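You operate a simulated robot arm through the tools that you are given. There is no shell and no other tool. Be economical: measure what you need, move in short steps, check, and stop when the job is done.

You are at the controls of a simulated robot arm. One attempt, no reset.

## Task
Turn the sign to SOLD OUT, nest the grey bucket in the green one and scrub the muddy patch.
Fine: then slide both buckets into the blue frame; put the scrubber back. Set down upright: yellow scrubber. What is to be rubbed or washed off counts as gone when no trace of it is left.

Only the result counts: the job must be done as asked and must still hold three seconds after the hand-in. Knocking over, shifting, dropping, spilling or breaking anything else fails it.

## Robot
A 6-joint arm with a two-finger parallel gripper on a trunk, on a base that drives. Base frame: it is fixed to the floor where the robot stands at the start and does not move with it; the origin is under the middle of the robot, x ahead of it, y to its left, z up. Lengths are in cm, angles in degrees, forces in N, time in s.
With the tool pointing down near the work surface it reaches from about 18 to 60 cm from the robot's upright axis, wherever it stands. Its first joint turns from -115.0 to 115.0 degrees. Places, roughly: muddy patch [40, -20, 50]; price dial three [30, -90, 100]; price dial two [10, -130, 100]; red flap [60, 0, 90]; yellow tulip bunch (10x9x44 cm) [0, -100, 70]. Payload 4.2 kg.
Tool frame: the origin (TCP) lies between the finger pads and is the grasp point; the fingertips stand 2.3 cm ahead of it; z points along the fingers, y is the line along which they close. The gripper opens to 9.4 cm. The fingers are 3.8 cm wide and 1 cm thick; the gripper's body (5.4 by 9.6 cm) begins 3.9 cm behind the TCP.
Orientation is that of the tool frame in the base frame, as [roll, pitch, yaw] about the fixed x, y, z axes, in that order (R = Rz(yaw) Ry(pitch) Rx(roll)). With the fingers straight down and closing along the base's y, the tool's x points along the base's -x, its y along +y and its z along -z.

## Interface
- The arm moves only by the tool move_arm. Its argument "motion" is one flat list of numbers, 7 for each row, row after row: the finger opening in cm, from 0 to 9.4, then the shift along the base's x, y, z in cm, then the turn, a rotation vector about the base's x, y, z in degrees. In form: [jaw, dx, dy, dz, rx, ry, rz, jaw, dx, dy, dz, rx, ry, rz, ...]. A call has 1 to 8 rows; each row is the pose to reach, as a shift and turn from the pose commanded when the call began. Each row takes 0.2 s and may step no farther than 5 cm and 8.6 degrees from the row before; otherwise, or with a gripper value out of range, the whole call is refused. Where a pose cannot be reached the arm comes as near as it can. A force on the tool above 40 N (or 10 N above the force at the start of the call, whichever is more), or a blocked arm, ends the call early, and 0.2 s more pass. The fingers move at their own pace (about 10.8 cm/s each) and stop on an object; they squeeze with about 22 N. The grip force told is the motor's: it shows also when the fingers shut on nothing. Time passes only in rows, and 0.2 s behind the last, so rows that repeat a pose let the fingers close. It gives the time, the measured TCP pose, the force on the tool (base axes), the opening and the grip force at its end, in the units of the frame above (readings bear some noise), with the torque about the TCP (base axes, N m) and any sound that the robot's microphone picked up.
- Cameras (640 x 400 px; columns grow to the right, rows downward): "scene" is now at [19.87, 13.66, 144.16]; the picture's right is [-0.79, -0.62, 0.00], its down [-0.50, 0.64, -0.58] and it looks along [0.36, -0.46, -0.82] (base axes); focal length 288 px, centre (320, 200). "wrist" rides on the gripper at [8.6, 1.6, -7.5] in the tool frame; the picture's right is [-0.18, 0.98, 0.00], its down [-0.58, -0.11, -0.81] and it looks along [-0.79, -0.15, 0.59] (tool axes); focal length 243 px, centre (320, 200). There is no depth. A picture from a camera that has moved, and an enlarged one, comes with that camera's place and axes in the base frame and with its lens.
- snapshot(camera): a new picture of that camera. No time passes.
- raise_lower(by): slides the trunk up (or, below 0, down) by that many cm; the arm and the scene camera ride with it, the base frame stays. It gives what a move gives, with no picture.
- base_move(legs): drives the robot by 1 to 6 legs, each [ahead, turn to the left] in cm and degrees, along the robot's own axes; the way and the turn of a leg run together, so that a leg with both is an arc; at most 150 cm and 180 degrees a leg. The arm and the cameras ride along, it lands a little off, and it stops where it bumps. It gives what a move gives.
- aim_head(pan, tilt): turns the head with the scene camera to pan (to the left, within 80 degrees either way) and tilt (down, from -29 to 69), counted from straight ahead of the robot. It gives what a move gives.
- enlarge(camera, box): a new picture of the part [left, top, right, bottom] of that camera's present view, enlarged. No time passes.
- sign_off(): hands the job in; it is judged then, once.

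Work in short steps. Places have to be worked out from the pictures, the camera data and where the tool is seen: move nearer, look again, correct. Check each grasp and each placing, and mend what went wrong. You have 120 turns and 82 pictures in all, those below and enlarged ones among them. Open the gripper and draw the arm clear of the work before you hand the job in, unless the task says otherwise; then end with one line.

The tools are called after "Emit:" as a command line: name --argument value ..., lists and objects as JSON in quotes. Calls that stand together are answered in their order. move_arm: Moves the arm, as the interface text tells. Its arguments: {"type":"object","properties":{"motion":{"type":"array"}},"required":["motion"]} The other tools are called the same way: raise_lower (by) slides the trunk up or down; base_move (legs) drives the base; aim_head (pan, tilt) turns the head that bears the scene camera; snapshot (camera) takes a picture; enlarge (camera, box) takes an enlarged picture of a part of a camera's view; sign_off () hands the job in.

At the start:

```text
t: 0.0
tool_pos: [54.82, -25.1, 103.84]
tcp_rot: [-179.9, 0.0, 180.0]
force: [-0.2, -0.1, 0.7]
torque: [0.03, 0.01, 0.02]
opening: 9.4
gripper_force: 0.0
trunk travel left (down, up): [-82.5, 16.5]
robot x, y, heading: [-0.05, -0.14, -0.1]
head pan, tilt: [-52.0, 54.6]
```

scene: 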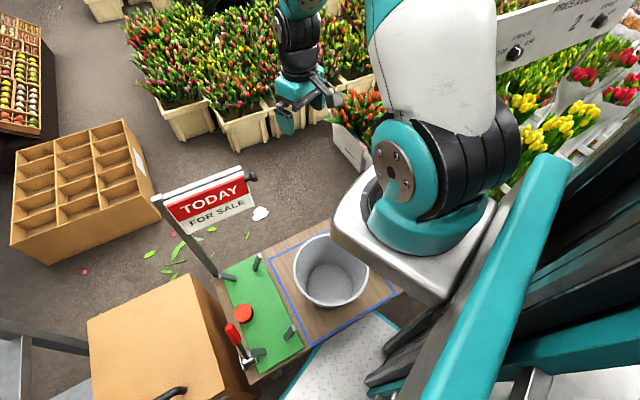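
wrist: 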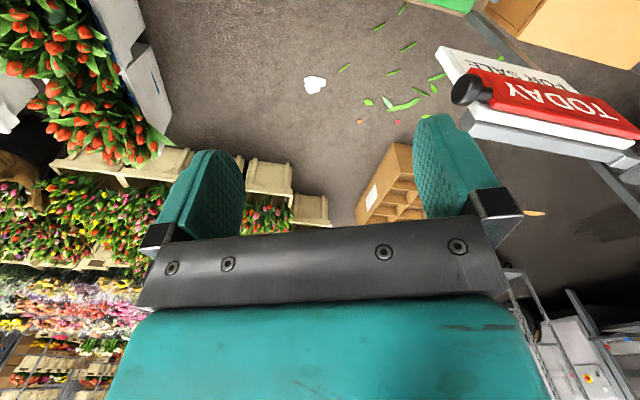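

The first pictures show the sign, a grey bucket inside a blue frame, and a bench. I look around for the green bucket, scrubber and patch.

Emit:
aim_head --pan 0 --tilt 55

Emit:
snapshot --camera "scene"

```text
t: 1.2
tool_pos: [54.86, -25.08, 103.72]
tcp_rot: [179.9, 0.0, 180.0]
force: [0.3, 0.2, 0.1]
torque: [0.0, 0.0, -0.04]
opening: 9.4
gripper_force: 0.0
trunk travel left (down, up): [-82.5, 16.5]
robot x, y, heading: [-0.05, 0.45, 0.2]
head pan, tilt: [0.0, 55.0]
```

```text
79 pictures are left
camera scene: at [22.62, 19.37, 144.12], right [0.0, -1.0, 0.0], down [-0.82, 0.0, -0.57], along [0.57, 0.0, -0.82], focal length 288 px, centre (320, 200)
```

scene: 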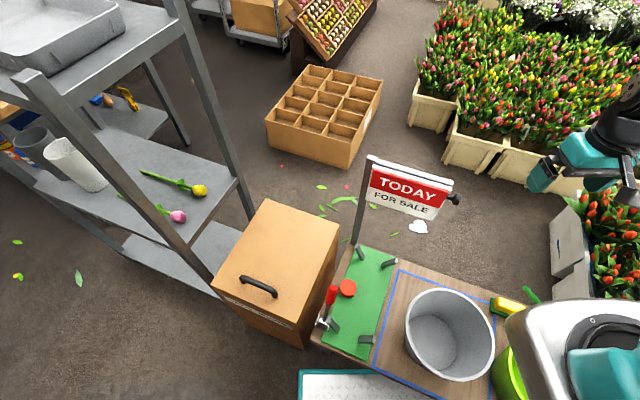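

The yellow scrubber and green bucket sit right of the grey bucket, hidden behind the arm. I look at other angles.

Emit:
aim_head --pan -25 --tilt 65

Emit:
snapshot --camera "scene"

Emit:
aim_head --pan -78 --tilt 55

Emit:
snapshot --camera "scene"

```text
t: 2.1
tool_pos: [54.8, -25.12, 103.78]
tcp_rot: [180.0, 0.0, -180.0]
force: [0.4, 0.2, 0.3]
torque: [0.01, 0.02, 0.0]
opening: 9.38
gripper_force: 0.1
trunk travel left (down, up): [-82.5, 16.5]
robot x, y, heading: [-0.01, 0.01, -0.1]
head pan, tilt: [-25.0, 65.0]
```

```text
78 pictures are left
camera scene: at [20.91, 16.82, 142.96], right [-0.42, -0.91, 0.0], down [-0.82, 0.38, -0.42], along [0.38, -0.18, -0.91], focal length 288 px, centre (320, 200)
```

scene: 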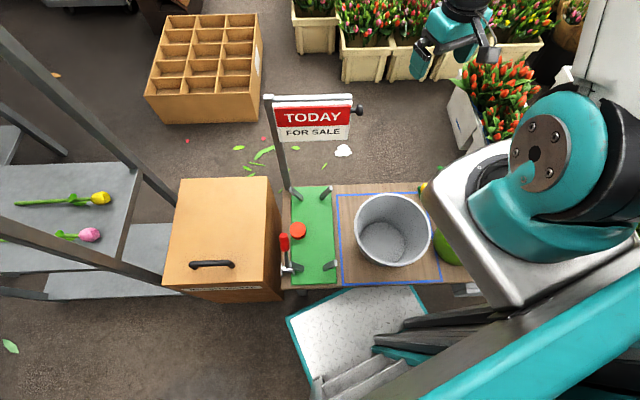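

```text
t: 3.3
tool_pos: [54.9, -24.95, 103.85]
tcp_rot: [180.0, 0.0, 179.9]
force: [0.9, -0.2, 0.5]
torque: [0.02, 0.02, 0.03]
opening: 9.44
gripper_force: 0.0
trunk travel left (down, up): [-82.5, 16.5]
robot x, y, heading: [0.06, -0.03, -0.0]
head pan, tilt: [-78.0, 55.0]
```

```text
77 pictures are left
camera scene: at [16.91, 12.33, 144.11], right [-0.98, -0.21, 0.0], down [-0.17, 0.8, -0.57], along [0.12, -0.56, -0.82], focal length 288 px, centre (320, 200)
```

scene: 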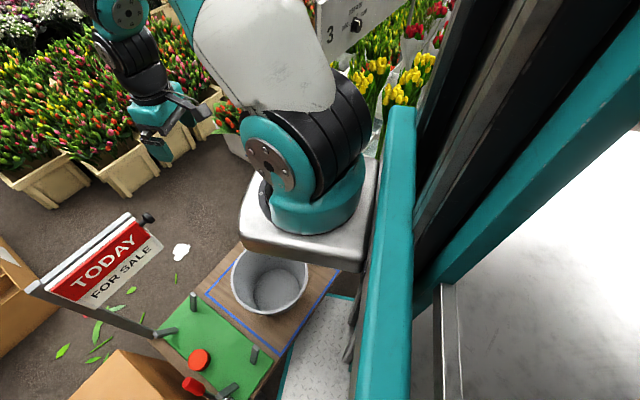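

The arm hides the green bucket. I pitch the tool back so the wrist camera looks down at the bench.

Emit:
move_arm --motion '[9.4, 0, 0, 0, 0, 8, 0, 9.4, 0, 0, 0, 0, 16, 0, 9.4, 0, 0, 0, 0, 24, 0, 9.4, 0, 0, 0, 0, 32, 0, 9.4, 0, 0, 0, 0, 40, 0]'

Emit:
snapshot --camera "wrist"

```text
t: 4.5
tool_pos: [54.83, -25.0, 103.95]
tcp_rot: [-180.0, -40.1, 180.0]
force: [0.6, -0.1, 0.8]
torque: [0.03, -0.03, -0.03]
opening: 9.39
gripper_force: 0.1
trunk travel left (down, up): [-82.5, 16.5]
robot x, y, heading: [-0.26, 0.43, 0.1]
head pan, tilt: [-78.0, 55.0]
```

```text
76 pictures are left
camera wrist: at [53.09, -23.26, 114.99], right [0.14, 0.98, -0.12], down [0.96, -0.11, 0.24], along [0.22, -0.15, -0.96], focal length 243 px, centre (320, 200)
```

wrist: 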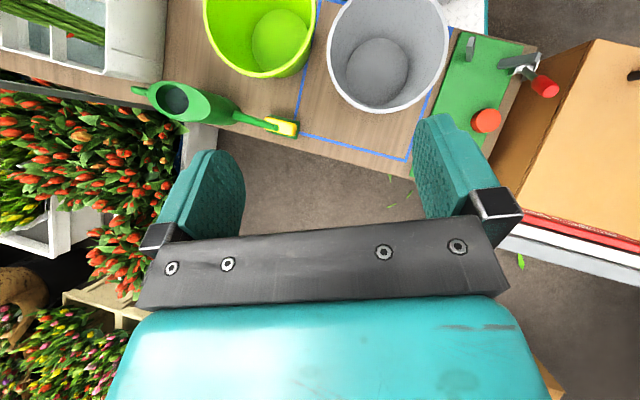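

I enlarge the yellow thing and the area around the buckets.

Emit:
enlarge --camera "wrist" --box '[120, 0, 320, 160]'

Emit:
enlarge --camera "wrist" --box '[300, 0, 580, 175]'

```text
2.50 times, centred on (220, 80) of wrist
camera zoom: at [53.09, -23.26, 114.99], right [0.14, 0.98, -0.12], down [0.96, -0.11, 0.24], along [0.22, -0.15, -0.96], focal length 606 px, centre (570, 500)
```

zoom: 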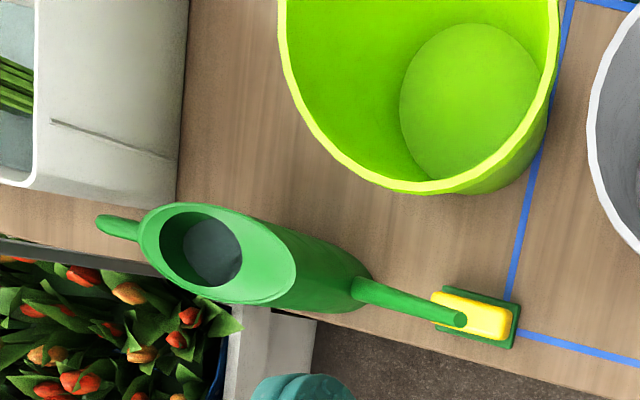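

```text
2.29 times, centred on (440, 88) of wrist
camera zoom: at [53.09, -23.26, 114.99], right [0.14, 0.98, -0.12], down [0.96, -0.11, 0.24], along [0.22, -0.15, -0.96], focal length 555 px, centre (46, 457)
```

zoom: 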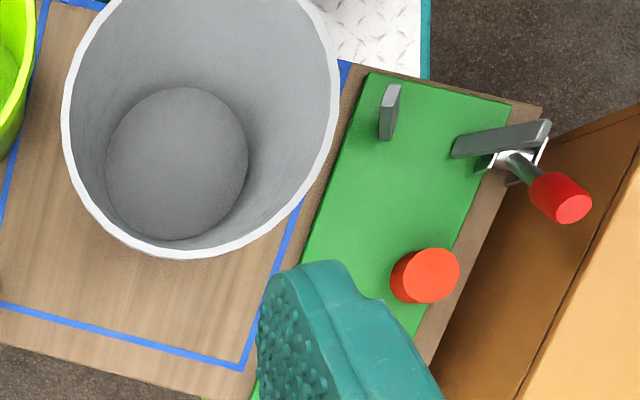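

The yellow scrubber sits on the bench near the can's spout; the mud is likely under the grey bucket. Now I inspect the sign.

Emit:
aim_head --pan -25 --tilt 50

Emit:
enlarge --camera "scene" --box '[240, 120, 400, 220]'

Emit:
snapshot --camera "scene"

```text
t: 5.7
tool_pos: [54.84, -24.94, 103.73]
tcp_rot: [180.0, -40.0, -179.9]
force: [0.0, -0.2, 0.1]
torque: [0.01, 0.03, -0.01]
opening: 9.42
gripper_force: 0.0
trunk travel left (down, up): [-82.5, 16.5]
robot x, y, heading: [-0.02, -0.02, -0.0]
head pan, tilt: [-25.0, 50.0]
```

```text
4.00 times, centred on (320, 170) of scene
camera zoom: at [22.39, 16.12, 144.77], right [-0.42, -0.91, 0.0], down [-0.69, 0.32, -0.64], along [0.58, -0.27, -0.77], focal length 1152 px, centre (320, 320)
```

zoom: 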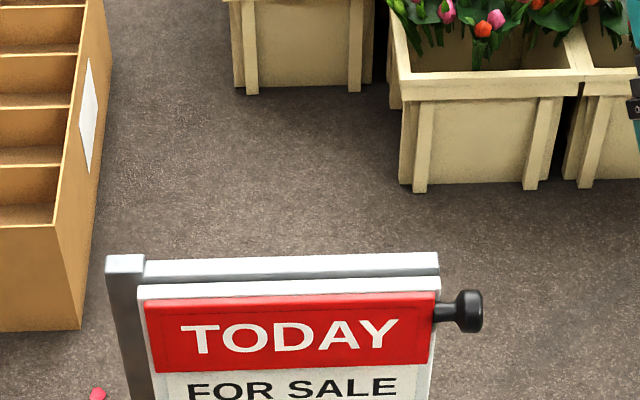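

```text
72 pictures are left
camera scene: at [22.39, 16.12, 144.77], right [-0.42, -0.91, 0.0], down [-0.69, 0.32, -0.64], along [0.58, -0.27, -0.77], focal length 288 px, centre (320, 200)
```

scene: 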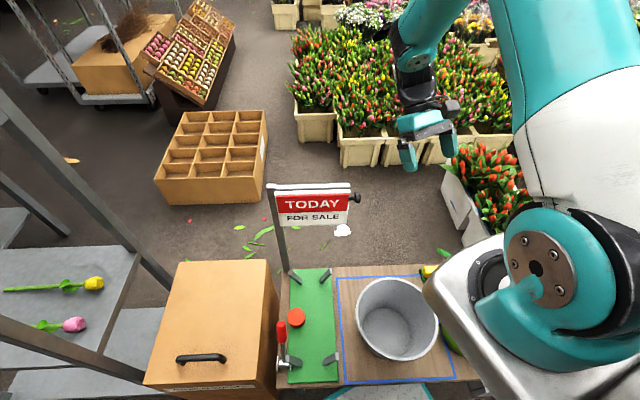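

The knob triangulates to about (60.9, -12.2, 89.3). I bring the wrist level again and look at the sign up close.

Emit:
move_arm --motion '[9.4, -2, 0, 0, 0, -8, 0, 9.4, -4, 0, 0, 0, -16, 0, 9.4, -6, 0, 0, 0, -24, 0, 9.4, -8, 0, 0, 0, -32, 0, 9.4, -9, 0, 0, 0, -40, 0, 9.4, -9, 0, 0, 0, -45, 0]'

Emit:
enlarge --camera "wrist" --box '[400, 20, 640, 170]'

```text
t: 7.1
tool_pos: [45.95, -25.04, 103.76]
tcp_rot: [179.9, 5.0, -179.9]
force: [-0.2, 0.9, -0.7]
torque: [-0.04, 0.01, 0.0]
opening: 9.37
gripper_force: 0.0
trunk travel left (down, up): [-82.5, 16.5]
robot x, y, heading: [0.45, -0.04, -0.0]
head pan, tilt: [-25.0, 50.0]
```

```text
2.67 times, centred on (520, 95) of wrist
camera zoom: at [36.66, -23.35, 110.27], right [0.18, 0.98, 0.02], down [0.51, -0.11, 0.85], along [0.84, -0.15, -0.52], focal length 647 px, centre (-213, 480)
```

zoom: 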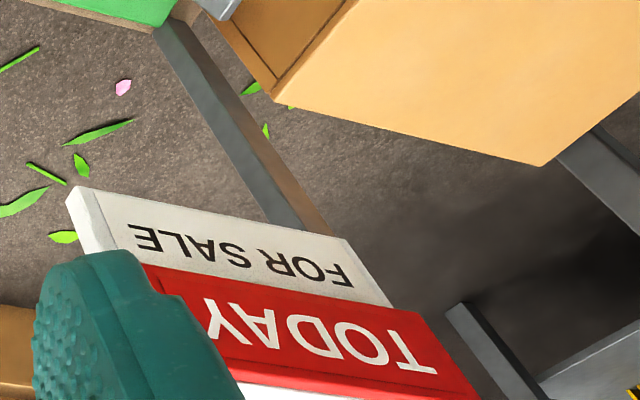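

The red TODAY plate stands in front of the white plate. I shift the camera left for a frontal view of it.

Emit:
move_arm --motion '[9.4, 0, 5, 1, 0, 0, 0, 9.4, 0, 9.5, 2, 0, 0, 0, 9.4, 0, 14, 3, 0, 0, 0, 9.4, 0, 18.5, 4, 0, 0, 0, 9.4, 0, 23, 4, 0, 0, 0, 9.4, 0, 27, 4, 0, 0, 0]'

Emit:
snapshot --camera "wrist"

```text
refused: row 1 steps farther than a row can; nothing moved
```

```text
70 pictures are left
camera wrist: at [36.66, -23.35, 110.27], right [0.18, 0.98, 0.02], down [0.51, -0.11, 0.85], along [0.84, -0.15, -0.52], focal length 243 px, centre (320, 200)
```

wrist: 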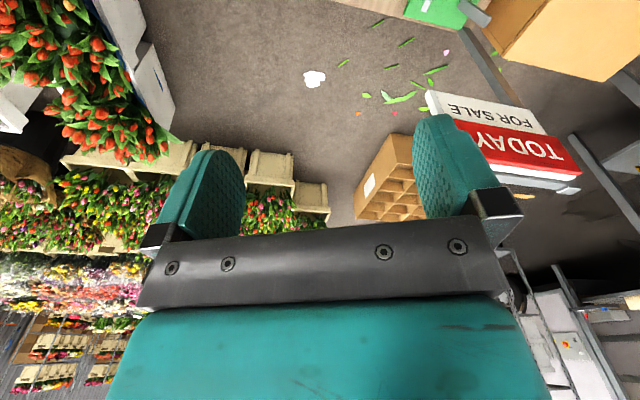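

The step was slightly too long; I retry with smaller rows.

Emit:
move_arm --motion '[9.4, 0, 4.5, 1, 0, 0, 0, 9.4, 0, 9, 2, 0, 0, 0, 9.4, 0, 13.5, 3, 0, 0, 0, 9.4, 0, 18, 4, 0, 0, 0, 9.4, 0, 22.5, 4, 0, 0, 0, 9.4, 0, 27, 4, 0, 0, 0]'

Emit:
enlarge --camera "wrist" --box '[160, 50, 480, 250]'

```text
t: 8.5
tool_pos: [47.23, 2.76, 107.9]
tcp_rot: [-179.9, 4.9, 179.9]
force: [-0.8, -1.2, -0.4]
torque: [0.03, 0.0, 0.01]
opening: 9.41
gripper_force: 0.1
out of reach, approached as far as the arm can: row 1, 2, 3, 4, 5, 6
trunk travel left (down, up): [-82.5, 16.5]
robot x, y, heading: [-0.13, -0.12, -0.0]
head pan, tilt: [-25.0, 50.0]
```

```text
2.00 times, centred on (320, 150) of wrist
camera zoom: at [38.06, 4.37, 114.34], right [0.18, 0.98, 0.01], down [0.51, -0.11, 0.85], along [0.84, -0.15, -0.52], focal length 485 px, centre (320, 300)
```

zoom: 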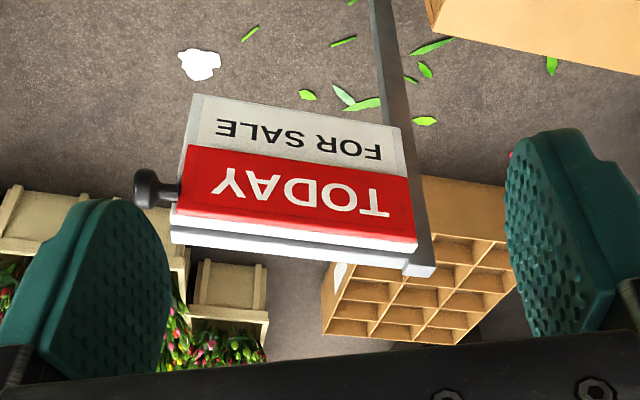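

The flap is half-height (z≈85–92), hinged at the sign's mid line z≈85, with the knob at its right end. I turn the hand by 68° of yaw and stage it right of the knob.

Emit:
move_arm --motion '[5, 1.1, -3.6, -1, -0.37, 0.54, 8.47, 5, 2.1, -7.2, -2, -0.74, 1.08, 16.95, 5, 3.2, -10.8, -3, -1.1, 1.6, 25.4, 5, 4.2, -14.4, -4, -1.47, 2.15, 33.9, 5, 5.3, -18, -5, -1.84, 2.7, 42.4, 5, 6.3, -21.6, -6, -2.2, 3.2, 50.8, 5, 7.4, -25.2, -7, -2.58, 3.76, 59.3, 5, 8.4, -28.8, -8, -2.95, 4.3, 67.8]'

```text
t: 10.3
tool_pos: [55.73, -25.94, 99.81]
tcp_rot: [-180.0, 0.1, -112.0]
force: [-0.9, 0.5, 0.4]
torque: [-0.02, -0.01, -0.01]
opening: 4.99
gripper_force: 0.1
out of reach, approached as far as the arm can: row 1, 2
trunk travel left (down, up): [-82.5, 16.5]
robot x, y, heading: [-0.06, -0.25, -0.1]
head pan, tilt: [-25.0, 50.0]
```

Now I tilt the fingers 40° toward the sign and look.

Emit:
move_arm --motion '[5, 0, 0, 0, 7.42, -3, 0, 5, 0, 0, 0, 14.83, -6, 0, 5, 0, 0, 0, 22.25, -9, 0, 5, 0, 0, 0, 29.66, -12, 0, 5, 0, 0, 0, 37.1, -15, 0]'

Emit:
snapshot --camera "wrist"

```text
t: 11.5
tool_pos: [55.62, -25.98, 100.05]
tcp_rot: [-179.9, 40.2, -112.1]
force: [-0.6, 0.5, 0.5]
torque: [0.01, -0.02, 0.01]
opening: 4.99
gripper_force: 0.0
trunk travel left (down, up): [-82.5, 16.5]
robot x, y, heading: [-0.24, -0.06, 0.0]
head pan, tilt: [-25.0, 50.0]
```

```text
68 pictures are left
camera wrist: at [49.93, -35.88, 99.95], right [-0.86, 0.5, 0.12], down [0.07, -0.11, 0.99], along [0.51, 0.86, 0.06], focal length 243 px, centre (320, 200)
```

wrist: 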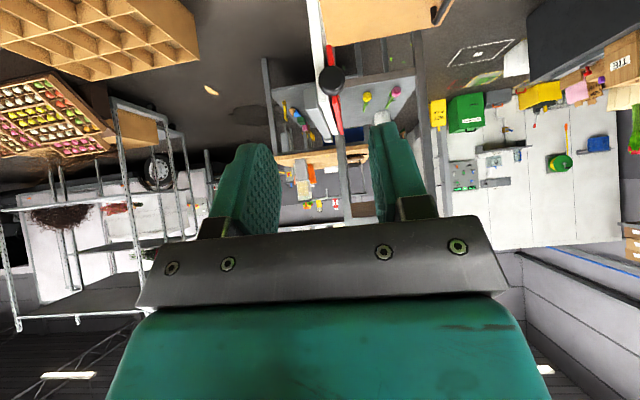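

The camera looks along the sign's edge; I enlarge the knob.

Emit:
enlarge --camera "wrist" --box '[280, 20, 400, 140]'

```text
3.33 times, centred on (340, 80) of wrist
camera zoom: at [49.93, -35.88, 99.95], right [-0.86, 0.5, 0.12], down [0.07, -0.11, 0.99], along [0.51, 0.86, 0.06], focal length 809 px, centre (253, 600)
```

zoom: 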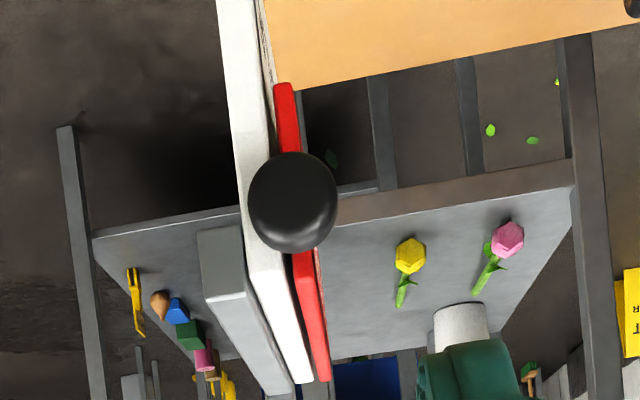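

Knob confirmed at (61, -12, 89.2). I approach along the tool axis, stopping about 1 cm short in depth, then look.

Emit:
move_arm --motion '[5, 1.2, 3, -1.5, 0, 0, 0, 5, 2.3, 5.8, -2.8, 0, 0, 0, 5, 3.4, 8.3, -4.2, 0, 0, 0, 5, 4.2, 10.5, -7, 0, 0, 0, 5, 4.9, 12.7, -10, 0, 0, 0]'

Emit:
snapshot --camera "wrist"

```text
t: 12.7
tool_pos: [60.52, -13.22, 90.04]
tcp_rot: [-180.0, 40.2, -112.2]
force: [-0.1, -0.1, 0.7]
torque: [0.03, -0.01, 0.0]
opening: 4.99
gripper_force: 0.0
trunk travel left (down, up): [-82.5, 16.5]
robot x, y, heading: [0.1, 0.09, -0.1]
head pan, tilt: [-25.0, 50.0]
```

```text
66 pictures are left
camera wrist: at [54.77, -23.09, 90.01], right [-0.86, 0.5, 0.12], down [0.07, -0.11, 0.99], along [0.51, 0.86, 0.06], focal length 243 px, centre (320, 200)
```

wrist: 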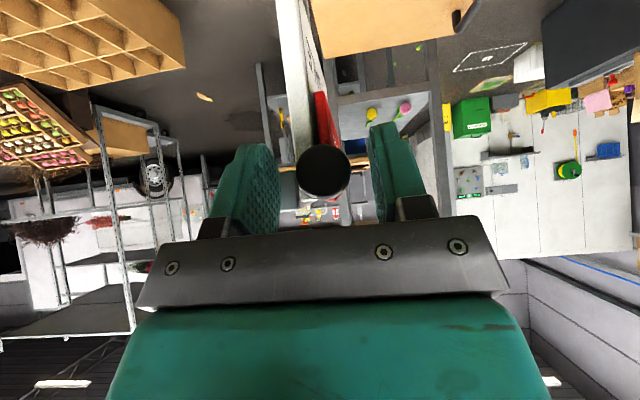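

The knob lies centred between the fingers. I close on it.

Emit:
move_arm --motion '[0, 0, 0, 0, 0, 0, 0, 0, 0, 0, 0, 0, 0, 0, 0, 0, 0, 0, 0, 0, 0]'

```text
t: 13.5
tool_pos: [60.75, -13.13, 89.97]
tcp_rot: [-180.0, 40.1, -112.2]
force: [13.8, 1.3, -4.2]
torque: [-0.04, -0.09, -0.66]
opening: 3.18
gripper_force: 22.0
trunk travel left (down, up): [-82.5, 16.5]
robot x, y, heading: [0.35, 0.33, -0.0]
head pan, tilt: [-25.0, 50.0]
```

Gripped at 3.2 cm. I start the arc toward the robot about the hinge at z≈84.7, in small steps.

Emit:
move_arm --motion '[0, -0.7, 0.29, -0.07, 0, 0, 0, 0, -1.43, 0.58, -0.27, 0, 0, 0, 0, -2.1, 0.84, -0.6, 0, 0, 0, 0, -2.68, 1.08, -1.05, 0, 0, 0]'

Emit:
snapshot --camera "wrist"

```text
t: 13.9
tool_pos: [60.68, -13.3, 90.03]
tcp_rot: [-178.7, 40.1, -111.8]
force: [12.1, 4.3, -15.8]
torque: [-0.3, 0.23, -0.63]
opening: 3.16
gripper_force: 22.0
trunk travel left (down, up): [-82.5, 16.5]
robot x, y, heading: [-0.07, -0.15, -0.0]
head pan, tilt: [-25.0, 50.0]
stopped in row 1: the force on the tool passed its limit at 47 N (the readings are from after the stop); the commanded pose is now the measured one
```

```text
65 pictures are left
camera wrist: at [54.82, -23.07, 89.95], right [-0.86, 0.51, 0.1], down [0.06, -0.1, 0.99], along [0.51, 0.86, 0.06], focal length 243 px, centre (320, 200)
```

wrist: 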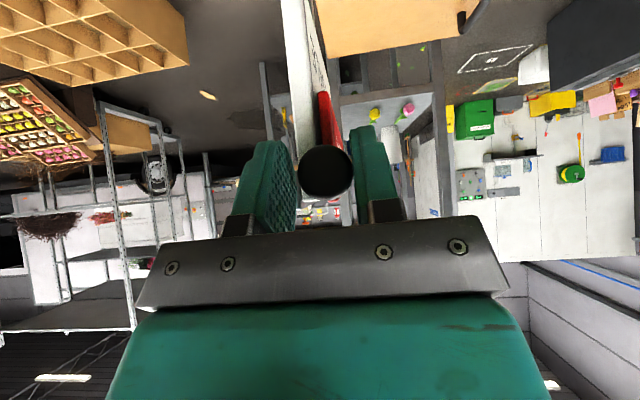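

The pull was blocked, perhaps because the tight grip resists the knob's rotation. I loosen to a cage around the knob and pull with the rear finger.

Emit:
move_arm --motion '[4.2, 0, 0, 0, 0, 0, 0, 4.2, -0.5, 0.2, 0, 0, 0, 0, 4.2, -0.93, 0.37, -0.05, 0, 0, 0, 4.2, -1.4, 0.55, -0.2, 0, 0, 0, 4.2, -1.85, 0.74, -0.4, 0, 0, 0, 4.2, -2.3, 0.92, -0.65, 0, 0, 0]'

Emit:
snapshot --camera "wrist"

```text
t: 15.1
tool_pos: [59.7, -12.92, 89.84]
tcp_rot: [-177.1, 40.3, -111.1]
force: [20.2, -3.2, -1.4]
torque: [-0.11, 0.0, -0.4]
opening: 5.07
gripper_force: 9.7
trunk travel left (down, up): [-82.5, 16.5]
robot x, y, heading: [0.31, -0.22, 0.1]
head pan, tilt: [-25.0, 50.0]
stopped in row 5: the force on the tool passed its limit at 44 N (the readings are from after the stop); the commanded pose is now the measured one
```

```text
64 pictures are left
camera wrist: at [53.81, -22.71, 89.91], right [-0.85, 0.51, 0.08], down [0.03, -0.1, 0.99], along [0.52, 0.85, 0.07], focal length 243 px, centre (320, 200)
```

wrist: 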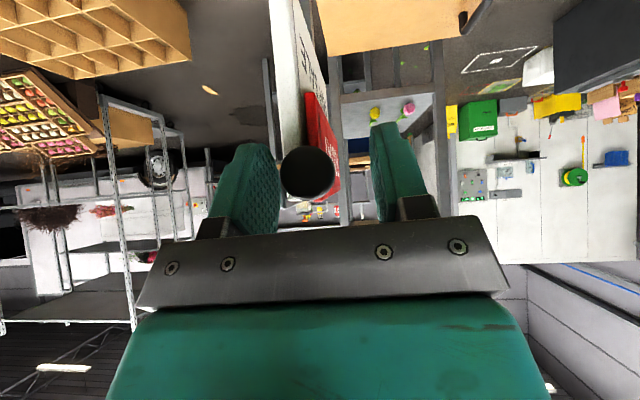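

The knob has not moved; perhaps the rear fingertip hooks the panel edge. I enlarge the view to check.

Emit:
enlarge --camera "wrist" --box '[200, 60, 420, 240]'

Emit:
enlarge --camera "scene" --box '[240, 150, 440, 275]'

```text
2.22 times, centred on (310, 150) of wrist
camera zoom: at [53.81, -22.71, 89.91], right [-0.85, 0.51, 0.08], down [0.03, -0.1, 0.99], along [0.52, 0.85, 0.07], focal length 539 px, centre (342, 311)
```

zoom: 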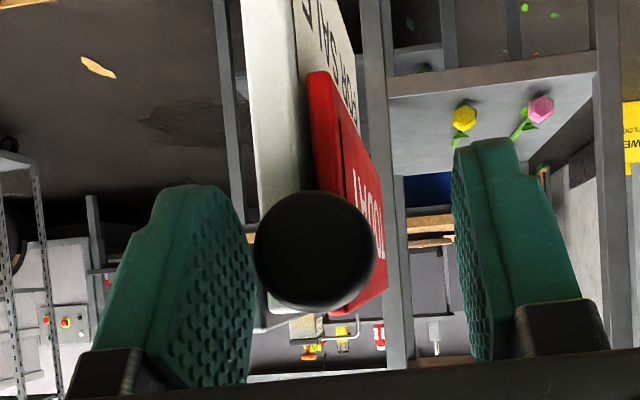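

```text
3.20 times, centred on (340, 212) of scene
camera zoom: at [22.54, 16.12, 144.72], right [-0.42, -0.91, 0.0], down [-0.69, 0.32, -0.64], along [0.58, -0.27, -0.77], focal length 921 px, centre (256, 160)
```

zoom: 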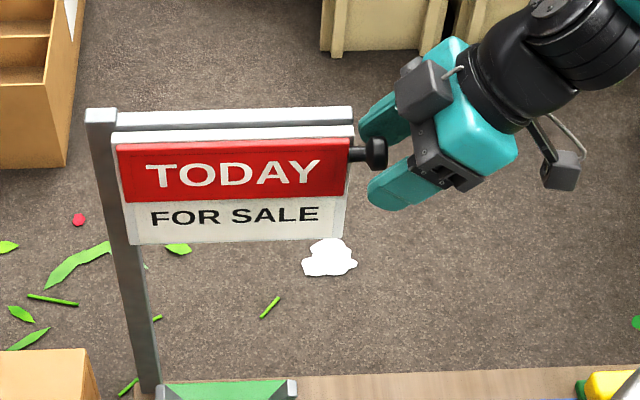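

Nothing visible moved; the rear fingertip may be hooking the panel or rail. I back out 1.3 cm to the right, re-cage only the knob's head, and pull again.

Emit:
move_arm --motion '[5, 0.7, -0.3, 0, 0, 0, 0, 5, 0.25, -1.5, 0, -2.5, 1, 0, 3.8, 0.25, -1.5, 0, -2.5, 1, 0, 3.8, -0.5, -1.2, 0, -2.5, 1, 0, 3.8, -1.0, -1.0, -0.05, -2.5, 1, 0, 3.8, -1.5, -0.8, -0.2, -2.5, 1, 0]'

Emit:
enlarge --camera "wrist" --box '[200, 60, 420, 240]'

```text
t: 16.5
tool_pos: [57.7, -13.6, 89.81]
tcp_rot: [-177.8, 37.7, -111.3]
force: [-0.5, -0.1, 0.2]
torque: [-0.02, 0.03, -0.01]
opening: 3.82
gripper_force: 0.1
trunk travel left (down, up): [-82.5, 16.5]
robot x, y, heading: [0.02, 0.02, 0.0]
head pan, tilt: [-25.0, 50.0]
```

```text
2.22 times, centred on (310, 150) of wrist
camera zoom: at [51.94, -23.41, 90.24], right [-0.85, 0.51, 0.08], down [0.06, -0.06, 1.0], along [0.52, 0.86, 0.02], focal length 539 px, centre (342, 311)
```

zoom: 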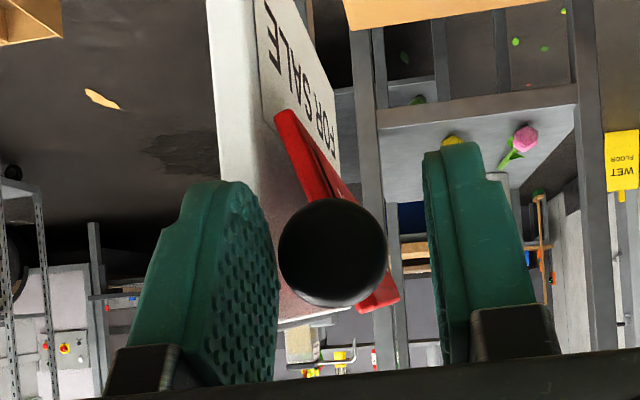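

The flap now swings free, about 25° forward. I pinch the knob and carry it around the arc.

Emit:
move_arm --motion '[0, 0, 0, 0, 0, 0, 0, 0, -1.01, 0.41, -0.68, 0, 0, 0, 0, -1.96, 0.79, -1.9, 0, 0, 0, 0, -2.47, 1.0, -3.4, 0, 0, 0, 0, -2.47, 1.0, -5.0, 0, 0, 0]'

Emit:
enlarge --camera "wrist" --box '[200, 60, 420, 240]'

```text
t: 17.7
tool_pos: [55.14, -12.5, 84.8]
tcp_rot: [-178.1, 37.6, -111.4]
force: [-6.5, -7.6, 4.8]
torque: [-0.15, -0.27, 0.17]
opening: 2.66
gripper_force: 45.3
trunk travel left (down, up): [-82.5, 16.5]
robot x, y, heading: [-0.2, -0.3, 0.1]
head pan, tilt: [-25.0, 50.0]
```

```text
2.22 times, centred on (310, 150) of wrist
camera zoom: at [49.26, -22.35, 85.24], right [-0.85, 0.51, 0.09], down [0.06, -0.06, 1.0], along [0.52, 0.86, 0.02], focal length 539 px, centre (342, 311)
```

zoom: 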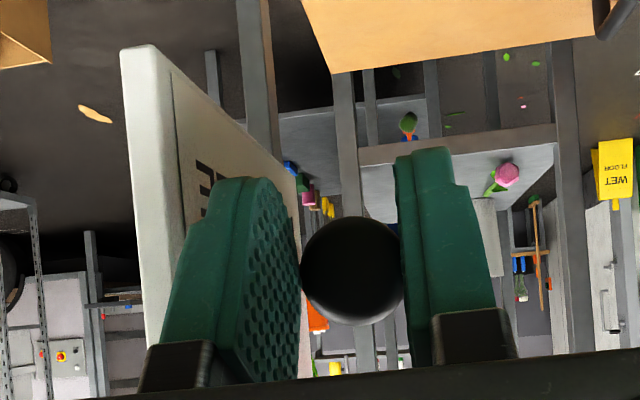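

The flap is past horizontal. I finish the arc downward.

Emit:
move_arm --motion '[0, 0.51, -0.21, -1.5, 0, 0, 0, 0, 1.46, -0.59, -2.72, 0, 0, 0, 0, 2.4, -0.97, -3.37, 0, 0, 0, 0, 3.1, -1.25, -3.64, 0, 0, 0, 0, 3.8, -1.54, -3.78, 0, 0, 0]'

Emit:
snapshot --camera "scene"

Emit:
enlarge --camera "wrist" --box '[200, 60, 420, 240]'

```text
t: 18.2
tool_pos: [55.33, -12.6, 82.77]
tcp_rot: [-179.1, 37.4, -111.7]
force: [-6.8, 0.1, -1.3]
torque: [-0.15, 0.0, 0.25]
opening: 2.51
gripper_force: 45.2
trunk travel left (down, up): [-82.5, 16.5]
robot x, y, heading: [0.03, 0.11, -0.1]
head pan, tilt: [-25.0, 50.0]
stopped in row 2: the force on the tool passed its limit at 44 N (the readings are from after the stop); the commanded pose is now the measured one
```

```text
59 pictures are left
camera scene: at [22.38, 16.11, 144.75], right [-0.42, -0.91, 0.0], down [-0.69, 0.32, -0.64], along [0.58, -0.27, -0.77], focal length 288 px, centre (320, 200)
```

scene: 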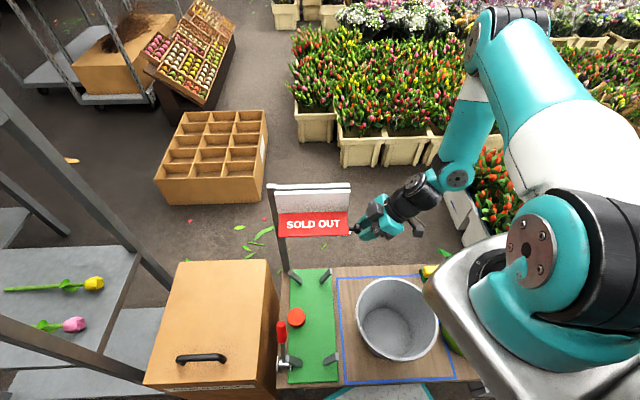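

```text
2.22 times, centred on (310, 150) of wrist
camera zoom: at [49.47, -22.44, 83.39], right [-0.86, 0.51, 0.1], down [0.08, -0.06, 0.99], along [0.51, 0.86, 0.01], focal length 539 px, centre (342, 311)
```

zoom: 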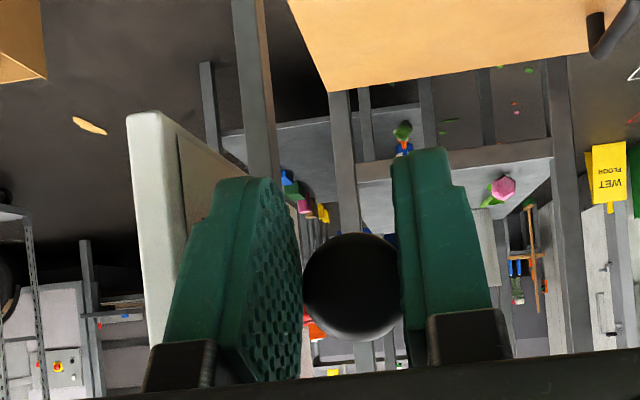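

SOLD OUT already shows, but the rear finger seems to bump the panel. I open, back out to the right, and see whether the flap drops.

Emit:
move_arm --motion '[6, 0, 0, 0, 0, 0, 0, 6, -1, -2.5, 0, 0, 0, 0, 6, -2.2, -5.8, 1, 0, 0, 0, 6, -2.2, -5.8, 1, 0, 0, 0]'

Emit:
snapshot --camera "wrist"

Emit:
enlarge --camera "scene" --box '[240, 150, 440, 275]'

```text
t: 19.2
tool_pos: [53.21, -18.3, 84.21]
tcp_rot: [-179.0, 37.4, -111.7]
force: [-0.5, 0.1, 0.0]
torque: [0.0, 0.02, 0.01]
opening: 5.98
gripper_force: 0.1
trunk travel left (down, up): [-82.5, 16.5]
robot x, y, heading: [0.01, 0.03, -0.1]
head pan, tilt: [-25.0, 50.0]
```

```text
57 pictures are left
camera wrist: at [47.4, -28.25, 84.66], right [-0.86, 0.51, 0.1], down [0.08, -0.06, 0.99], along [0.51, 0.86, 0.01], focal length 243 px, centre (320, 200)
```

wrist: 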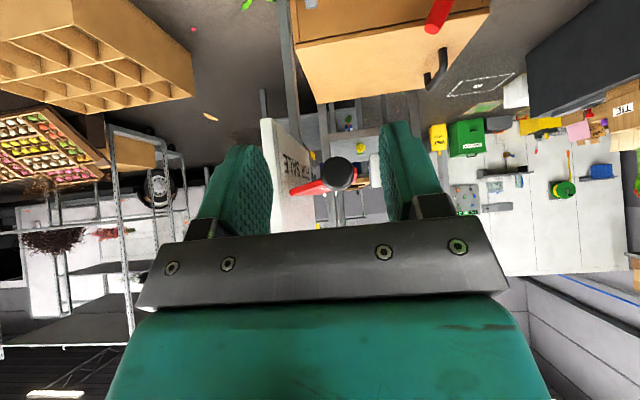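

```text
3.20 times, centred on (340, 212) of scene
camera zoom: at [22.41, 16.12, 144.77], right [-0.42, -0.91, 0.0], down [-0.69, 0.32, -0.64], along [0.58, -0.27, -0.77], focal length 921 px, centre (256, 160)
```

zoom: 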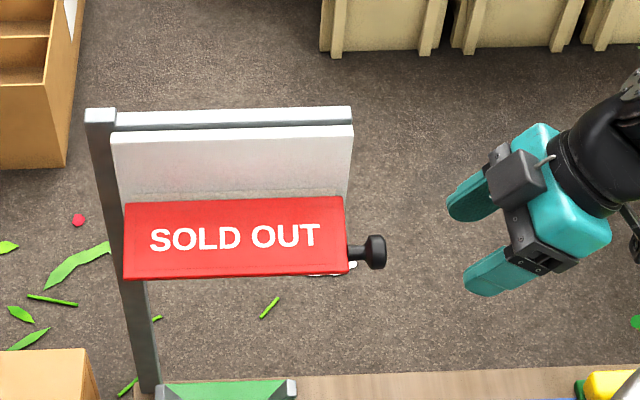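

The flap stays near horizontal by friction. I close the fingers, go above the knob and press it down.

Emit:
move_arm --motion '[0, 0, 0, 3, 0, 0, 0, 0, 0, 0, 5.5, 0, 0, 0, 0, 1.1, 3.2, 5.5, 0, 0, 0, 0, 2.1, 6.6, 5.2, 0, 0, 0, 0, 2.1, 6.6, 2.7, 0, 0, 0, 0, 2.0, 6.6, 0.2, 0, 0, 0, 0, 2.0, 6.6, -3.3, 0, 0, 0]'

Emit:
snapshot --camera "wrist"

```text
t: 20.8
tool_pos: [55.05, -11.62, 80.53]
tcp_rot: [-179.0, 37.5, -111.7]
force: [0.1, 0.2, -0.8]
torque: [-0.02, -0.02, -0.01]
opening: 0.0
gripper_force: 22.2
trunk travel left (down, up): [-82.5, 16.5]
robot x, y, heading: [-0.09, 0.06, -0.2]
head pan, tilt: [-25.0, 50.0]
```

```text
55 pictures are left
camera wrist: at [49.24, -21.6, 81.09], right [-0.86, 0.51, 0.1], down [0.08, -0.06, 0.99], along [0.51, 0.86, 0.01], focal length 243 px, centre (320, 200)
```

wrist: 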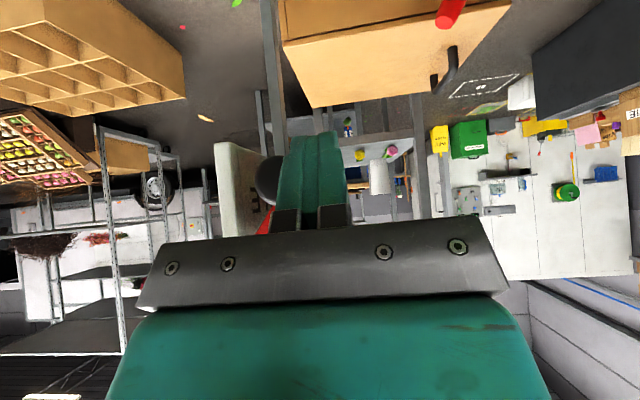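

The knob is pushed inward of the fingers now. I sweep them toward the sign to close the flap fully.

Emit:
move_arm --motion '[0, 0.9, -0.37, -0.3, 0, 0, 0, 0, 1.8, -0.73, -0.5, 0, 0, 0, 0, 2.5, -1.0, -0.5, 0, 0, 0, 0, 3.0, -1.2, -0.5, 0, 0, 0]'

Emit:
enlarge --camera "wrist" --box '[200, 60, 420, 240]'

```text
t: 21.8
tool_pos: [57.88, -12.71, 80.09]
tcp_rot: [-179.5, 37.5, -111.7]
force: [-13.6, 3.1, 2.6]
torque: [0.06, 0.11, 0.29]
opening: 0.0
gripper_force: 21.5
trunk travel left (down, up): [-82.5, 16.5]
robot x, y, heading: [-0.3, -0.28, 0.0]
head pan, tilt: [-25.0, 50.0]
```

```text
2.22 times, centred on (310, 150) of wrist
camera zoom: at [52.06, -22.73, 80.62], right [-0.86, 0.51, 0.1], down [0.08, -0.07, 0.99], along [0.51, 0.86, 0.01], focal length 539 px, centre (342, 311)
```

zoom: 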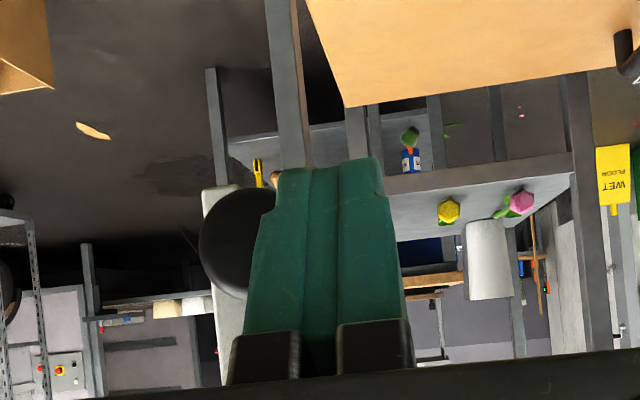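

Pressing force shows the flap on its stop. I withdraw and check the sign.

Emit:
move_arm --motion '[0, -2, 0.8, 0, 0, 0, 0, 0, -3.2, -2, 0, 0, 0, 0, 0, -4.2, -5, 3, 0, 0, 0, 0, -5.2, -8, 6, 0, 0, 0, 4, -6, -10, 10, 0, 0, 0]'

Emit:
enlarge --camera "scene" --box '[240, 150, 440, 275]'

```text
t: 23.0
tool_pos: [52.12, -22.9, 90.18]
tcp_rot: [-179.0, 37.4, -111.8]
force: [0.5, -0.3, -0.8]
torque: [0.0, 0.06, 0.05]
opening: 3.98
gripper_force: 0.0
trunk travel left (down, up): [-82.5, 16.5]
robot x, y, heading: [-0.01, 0.12, -0.2]
head pan, tilt: [-25.0, 50.0]
```

```text
3.20 times, centred on (340, 212) of scene
camera zoom: at [22.45, 16.12, 144.75], right [-0.42, -0.91, 0.0], down [-0.69, 0.32, -0.64], along [0.58, -0.27, -0.77], focal length 921 px, centre (256, 160)
```

zoom: 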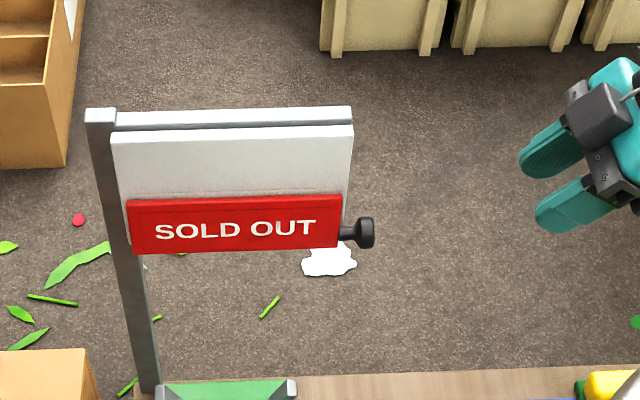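

The sign shows SOLD OUT flat. Next I raise the trunk for clearance and bring the tool vertical.

Emit:
raise_lower --by 10

Emit:
move_arm --motion '[7, -1, 0, 0, -7, 2.8, 0, 7, -2, 0, 0, -14, 5.6, 0, 7, -3, 0, 0, -21, 8.4, 0, 7, -4, 0, 0, -28, 11.2, 0, 7, -6, 0.7, 0, -34.7, 14, 0]'

Emit:
move_arm --motion '[7, 0, 0, -3, 0, 0, -7.7, 7, 0, 0, -6, 0, 0, -15.4, 7, 0, 0, -8, 0, 0, -23, 7, 0, 0, -10, 0, 0, -23]'

Emit:
snapshot --camera "wrist"

```text
t: 24.3
tool_pos: [52.02, -22.85, 100.21]
tcp_rot: [-179.1, 37.6, -111.7]
force: [0.3, -0.1, 0.6]
torque: [-0.04, -0.02, 0.03]
opening: 4.03
gripper_force: 0.0
trunk travel left (down, up): [-92.5, 6.5]
robot x, y, heading: [0.09, -0.16, -0.0]
head pan, tilt: [-25.0, 50.0]
```

```text
t: 25.5
tool_pos: [45.94, -22.37, 100.26]
tcp_rot: [-179.1, 0.1, -111.7]
force: [0.2, 0.8, -1.1]
torque: [0.04, -0.05, -0.01]
opening: 6.99
gripper_force: 0.1
trunk travel left (down, up): [-92.5, 6.5]
robot x, y, heading: [-0.17, -0.12, 0.2]
head pan, tilt: [-25.0, 50.0]
```

```text
t: 26.5
tool_pos: [45.95, -22.13, 90.22]
tcp_rot: [-179.2, 0.0, -134.8]
force: [0.0, 0.7, 0.5]
torque: [0.02, -0.01, -0.01]
opening: 7.03
gripper_force: 0.0
trunk travel left (down, up): [-92.5, 6.5]
robot x, y, heading: [0.02, -0.07, 0.2]
head pan, tilt: [-25.0, 50.0]
```

```text
52 pictures are left
camera wrist: at [38.66, -26.98, 97.52], right [-0.57, 0.82, -0.01], down [0.48, 0.34, 0.81], along [0.67, 0.45, -0.59], focal length 243 px, centre (320, 200)
```

wrist: 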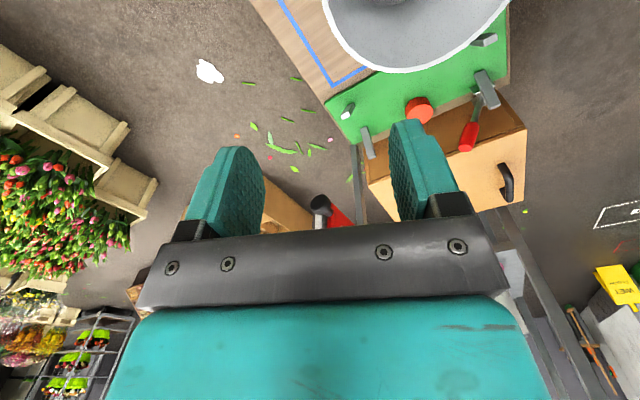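

I check the bucket's rim in the scene camera to fix its centre and height.

Emit:
aim_head --pan -30 --tilt 65

Emit:
snapshot --camera "scene"

```text
t: 27.3
tool_pos: [45.88, -22.06, 90.19]
tcp_rot: [-179.2, 0.1, -134.8]
force: [0.4, 0.5, 0.4]
torque: [0.01, -0.02, 0.0]
opening: 7.01
gripper_force: 0.1
trunk travel left (down, up): [-92.5, 6.5]
robot x, y, heading: [0.31, 0.22, 0.0]
head pan, tilt: [-30.0, 65.0]
```

```text
51 pictures are left
camera scene: at [20.69, 16.33, 152.96], right [-0.5, -0.87, 0.0], down [-0.78, 0.45, -0.42], along [0.37, -0.21, -0.91], focal length 288 px, centre (320, 200)
```

scene: 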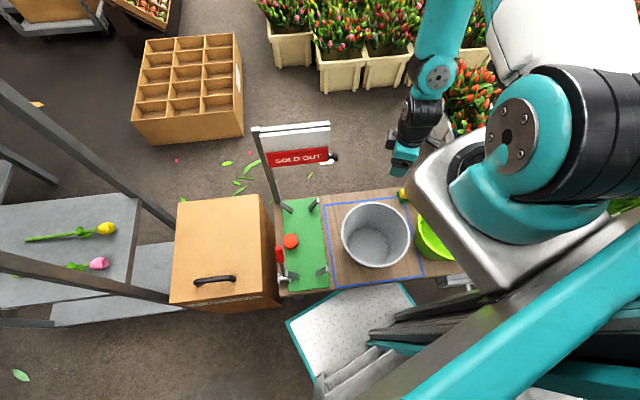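

The rim's gripping point comes out near (45.6, -22.3) at z≈65, right below the tool. I descend to just above it and look.

Emit:
move_arm --motion '[7, 0, 0, -5, 0, 0, 0, 7, 0, 0, -10, 0, 0, 0, 7, 0, 0, -15, 0, 0, 0]'

Emit:
snapshot --camera "wrist"

Emit:
enlarge --camera "scene" --box '[320, 110, 480, 290]'

```text
t: 28.1
tool_pos: [45.85, -22.13, 75.42]
tcp_rot: [-179.2, 0.0, -134.7]
force: [0.2, 0.3, 0.0]
torque: [-0.01, 0.03, 0.02]
opening: 6.99
gripper_force: 0.0
trunk travel left (down, up): [-92.5, 6.5]
robot x, y, heading: [-0.21, -0.17, -0.3]
head pan, tilt: [-30.0, 65.0]
```

```text
50 pictures are left
camera wrist: at [38.51, -27.04, 82.71], right [-0.57, 0.82, -0.01], down [0.48, 0.34, 0.81], along [0.67, 0.45, -0.59], focal length 243 px, centre (320, 200)
```

wrist: 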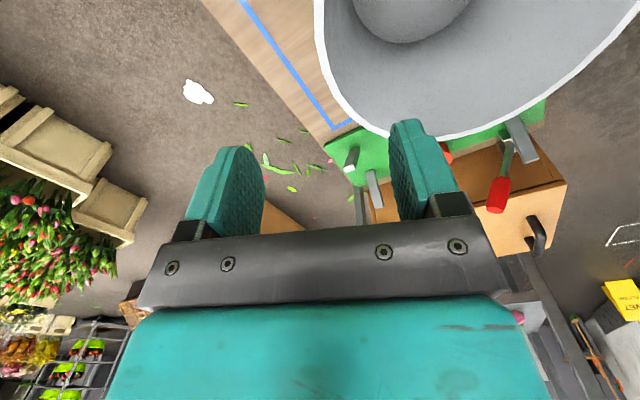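

```text
2.22 times, centred on (400, 200) of scene
camera zoom: at [20.66, 16.34, 152.97], right [-0.5, -0.87, 0.0], down [-0.78, 0.45, -0.42], along [0.37, -0.21, -0.91], focal length 640 px, centre (142, 200)
```

zoom: 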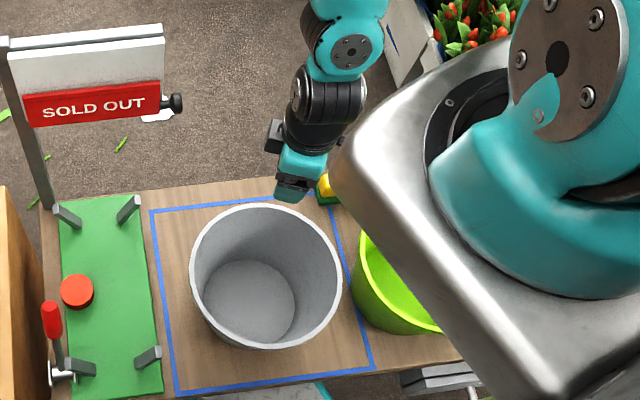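

Refitting from both views: bench z≈45, frame centre (40,-17.6), grey bucket centre (38.1,-14.4), rim radius ≈11.3 at z≈61. The tool is right over the rim; I descend partway and look.

Emit:
move_arm --motion '[7, 0, 0, -4, 0, 0, 0, 7, 0, 0, -8, 0, 0, 0, 7, 0, 0, -11, 0, 0, 0]'

Emit:
enlarge --camera "scene" --box '[320, 110, 480, 290]'

Emit:
snapshot --camera "wrist"

```text
t: 28.9
tool_pos: [46.12, -22.25, 64.04]
tcp_rot: [-179.2, -0.1, -134.7]
force: [-0.3, 0.5, -0.4]
torque: [0.03, -0.03, 0.0]
opening: 6.98
gripper_force: 0.0
trunk travel left (down, up): [-92.5, 6.5]
robot x, y, heading: [0.02, 0.14, 0.2]
head pan, tilt: [-30.0, 65.0]
```

```text
2.22 times, centred on (400, 200) of scene
camera zoom: at [20.67, 16.34, 152.96], right [-0.5, -0.87, 0.0], down [-0.78, 0.45, -0.42], along [0.37, -0.21, -0.91], focal length 640 px, centre (142, 200)
```

zoom: 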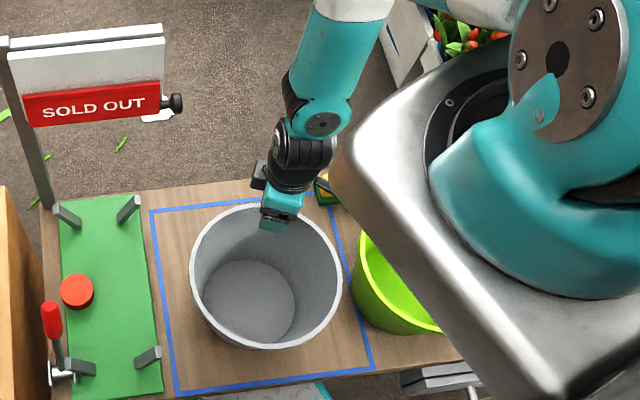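

```text
47 pictures are left
camera wrist: at [38.79, -27.11, 71.38], right [-0.57, 0.82, -0.01], down [0.48, 0.34, 0.81], along [0.67, 0.45, -0.59], focal length 243 px, centre (320, 200)
```

wrist: 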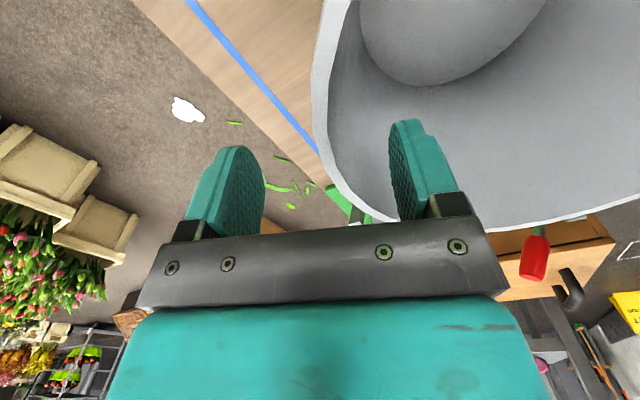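

The rim wall lies between the fingers. I lower 5 cm and close.

Emit:
move_arm --motion '[7, 0, 0, -2.6, 0, 0, 0, 7, 0, 0, -5, 0, 0, 0, 0, 0, 0, -5, 0, 0, 0, 0, 0, 0, -5, 0, 0, 0, 0, 0, 0, -5, 0, 0, 0]'

Emit:
snapshot --camera "wrist"

```text
t: 30.1
tool_pos: [46.04, -22.32, 59.04]
tcp_rot: [-179.3, 0.0, -134.7]
force: [-0.4, 0.3, 6.0]
torque: [0.78, 1.06, -0.01]
opening: 2.69
gripper_force: 22.0
trunk travel left (down, up): [-92.5, 6.5]
robot x, y, heading: [-0.1, 0.12, 0.2]
head pan, tilt: [-30.0, 65.0]
```

```text
46 pictures are left
camera wrist: at [38.87, -27.16, 66.36], right [-0.57, 0.82, -0.01], down [0.48, 0.34, 0.81], along [0.67, 0.45, -0.59], focal length 243 px, centre (320, 200)
```

wrist: 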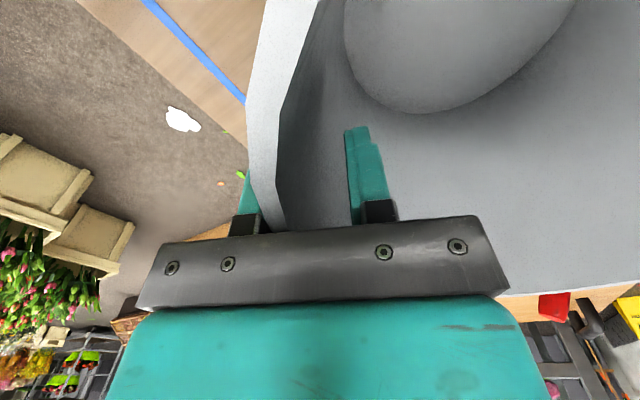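

Closed on the wall at 2.7 cm. I lift gently to see whether it holds and stays level.

Emit:
move_arm --motion '[0, 0, 0, 1, 0, 0, 0, 0, 0, 0, 2.5, 0, 0, 0, 0, 0, 0, 4, 0, 0, 0]'

Emit:
enlarge --camera "scene" --box '[320, 110, 480, 290]'

```text
t: 30.9
tool_pos: [46.23, -22.21, 63.14]
tcp_rot: [-179.2, 0.0, -134.8]
force: [0.5, -1.0, -1.9]
torque: [-0.11, -0.14, 0.01]
opening: 1.79
gripper_force: 21.6
trunk travel left (down, up): [-92.5, 6.5]
robot x, y, heading: [0.02, 0.43, -0.1]
head pan, tilt: [-30.0, 65.0]
```

```text
2.22 times, centred on (400, 200) of scene
camera zoom: at [20.69, 16.33, 152.94], right [-0.5, -0.87, 0.0], down [-0.78, 0.45, -0.42], along [0.37, -0.21, -0.91], focal length 640 px, centre (142, 200)
```

zoom: 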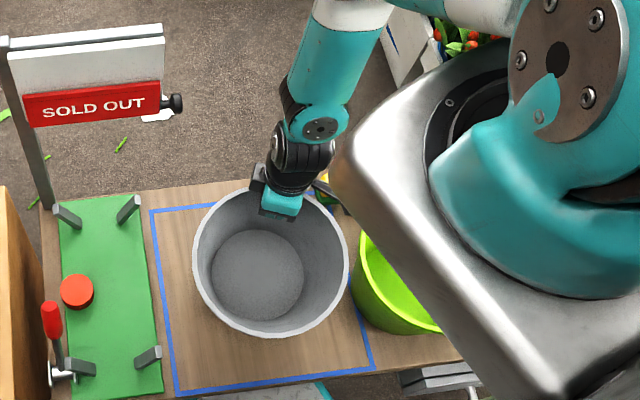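

The bucket is lifted, leaning slightly. I raise it well above the green rim.

Emit:
move_arm --motion '[0, 0, 0, 4, 0, 0, 0, 0, 0, 0, 8, 0, 0, 0, 0, 0, 0, 12, 0, 0, 0, 0, 0, 0, 16, 0, 0, 0]'

Emit:
snapshot --camera "scene"

```text
t: 31.9
tool_pos: [45.95, -22.2, 79.07]
tcp_rot: [-179.3, 0.0, -134.8]
force: [0.7, 0.3, -2.4]
torque: [-0.16, -0.14, 0.0]
opening: 1.8
gripper_force: 22.2
trunk travel left (down, up): [-92.5, 6.5]
robot x, y, heading: [-0.14, -0.03, -0.3]
head pan, tilt: [-30.0, 65.0]
```

```text
44 pictures are left
camera scene: at [20.7, 16.32, 152.94], right [-0.5, -0.87, 0.0], down [-0.78, 0.45, -0.42], along [0.37, -0.21, -0.91], focal length 288 px, centre (320, 200)
```

scene: 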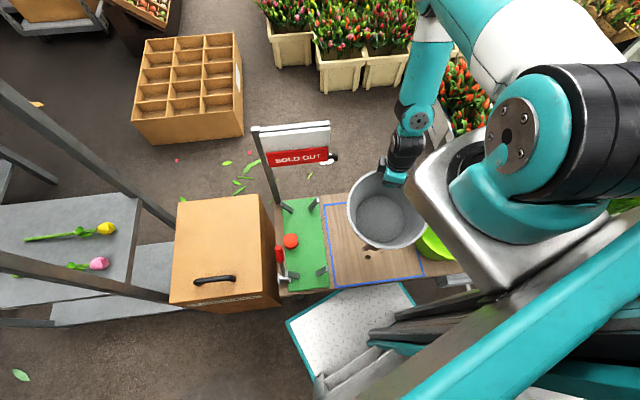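

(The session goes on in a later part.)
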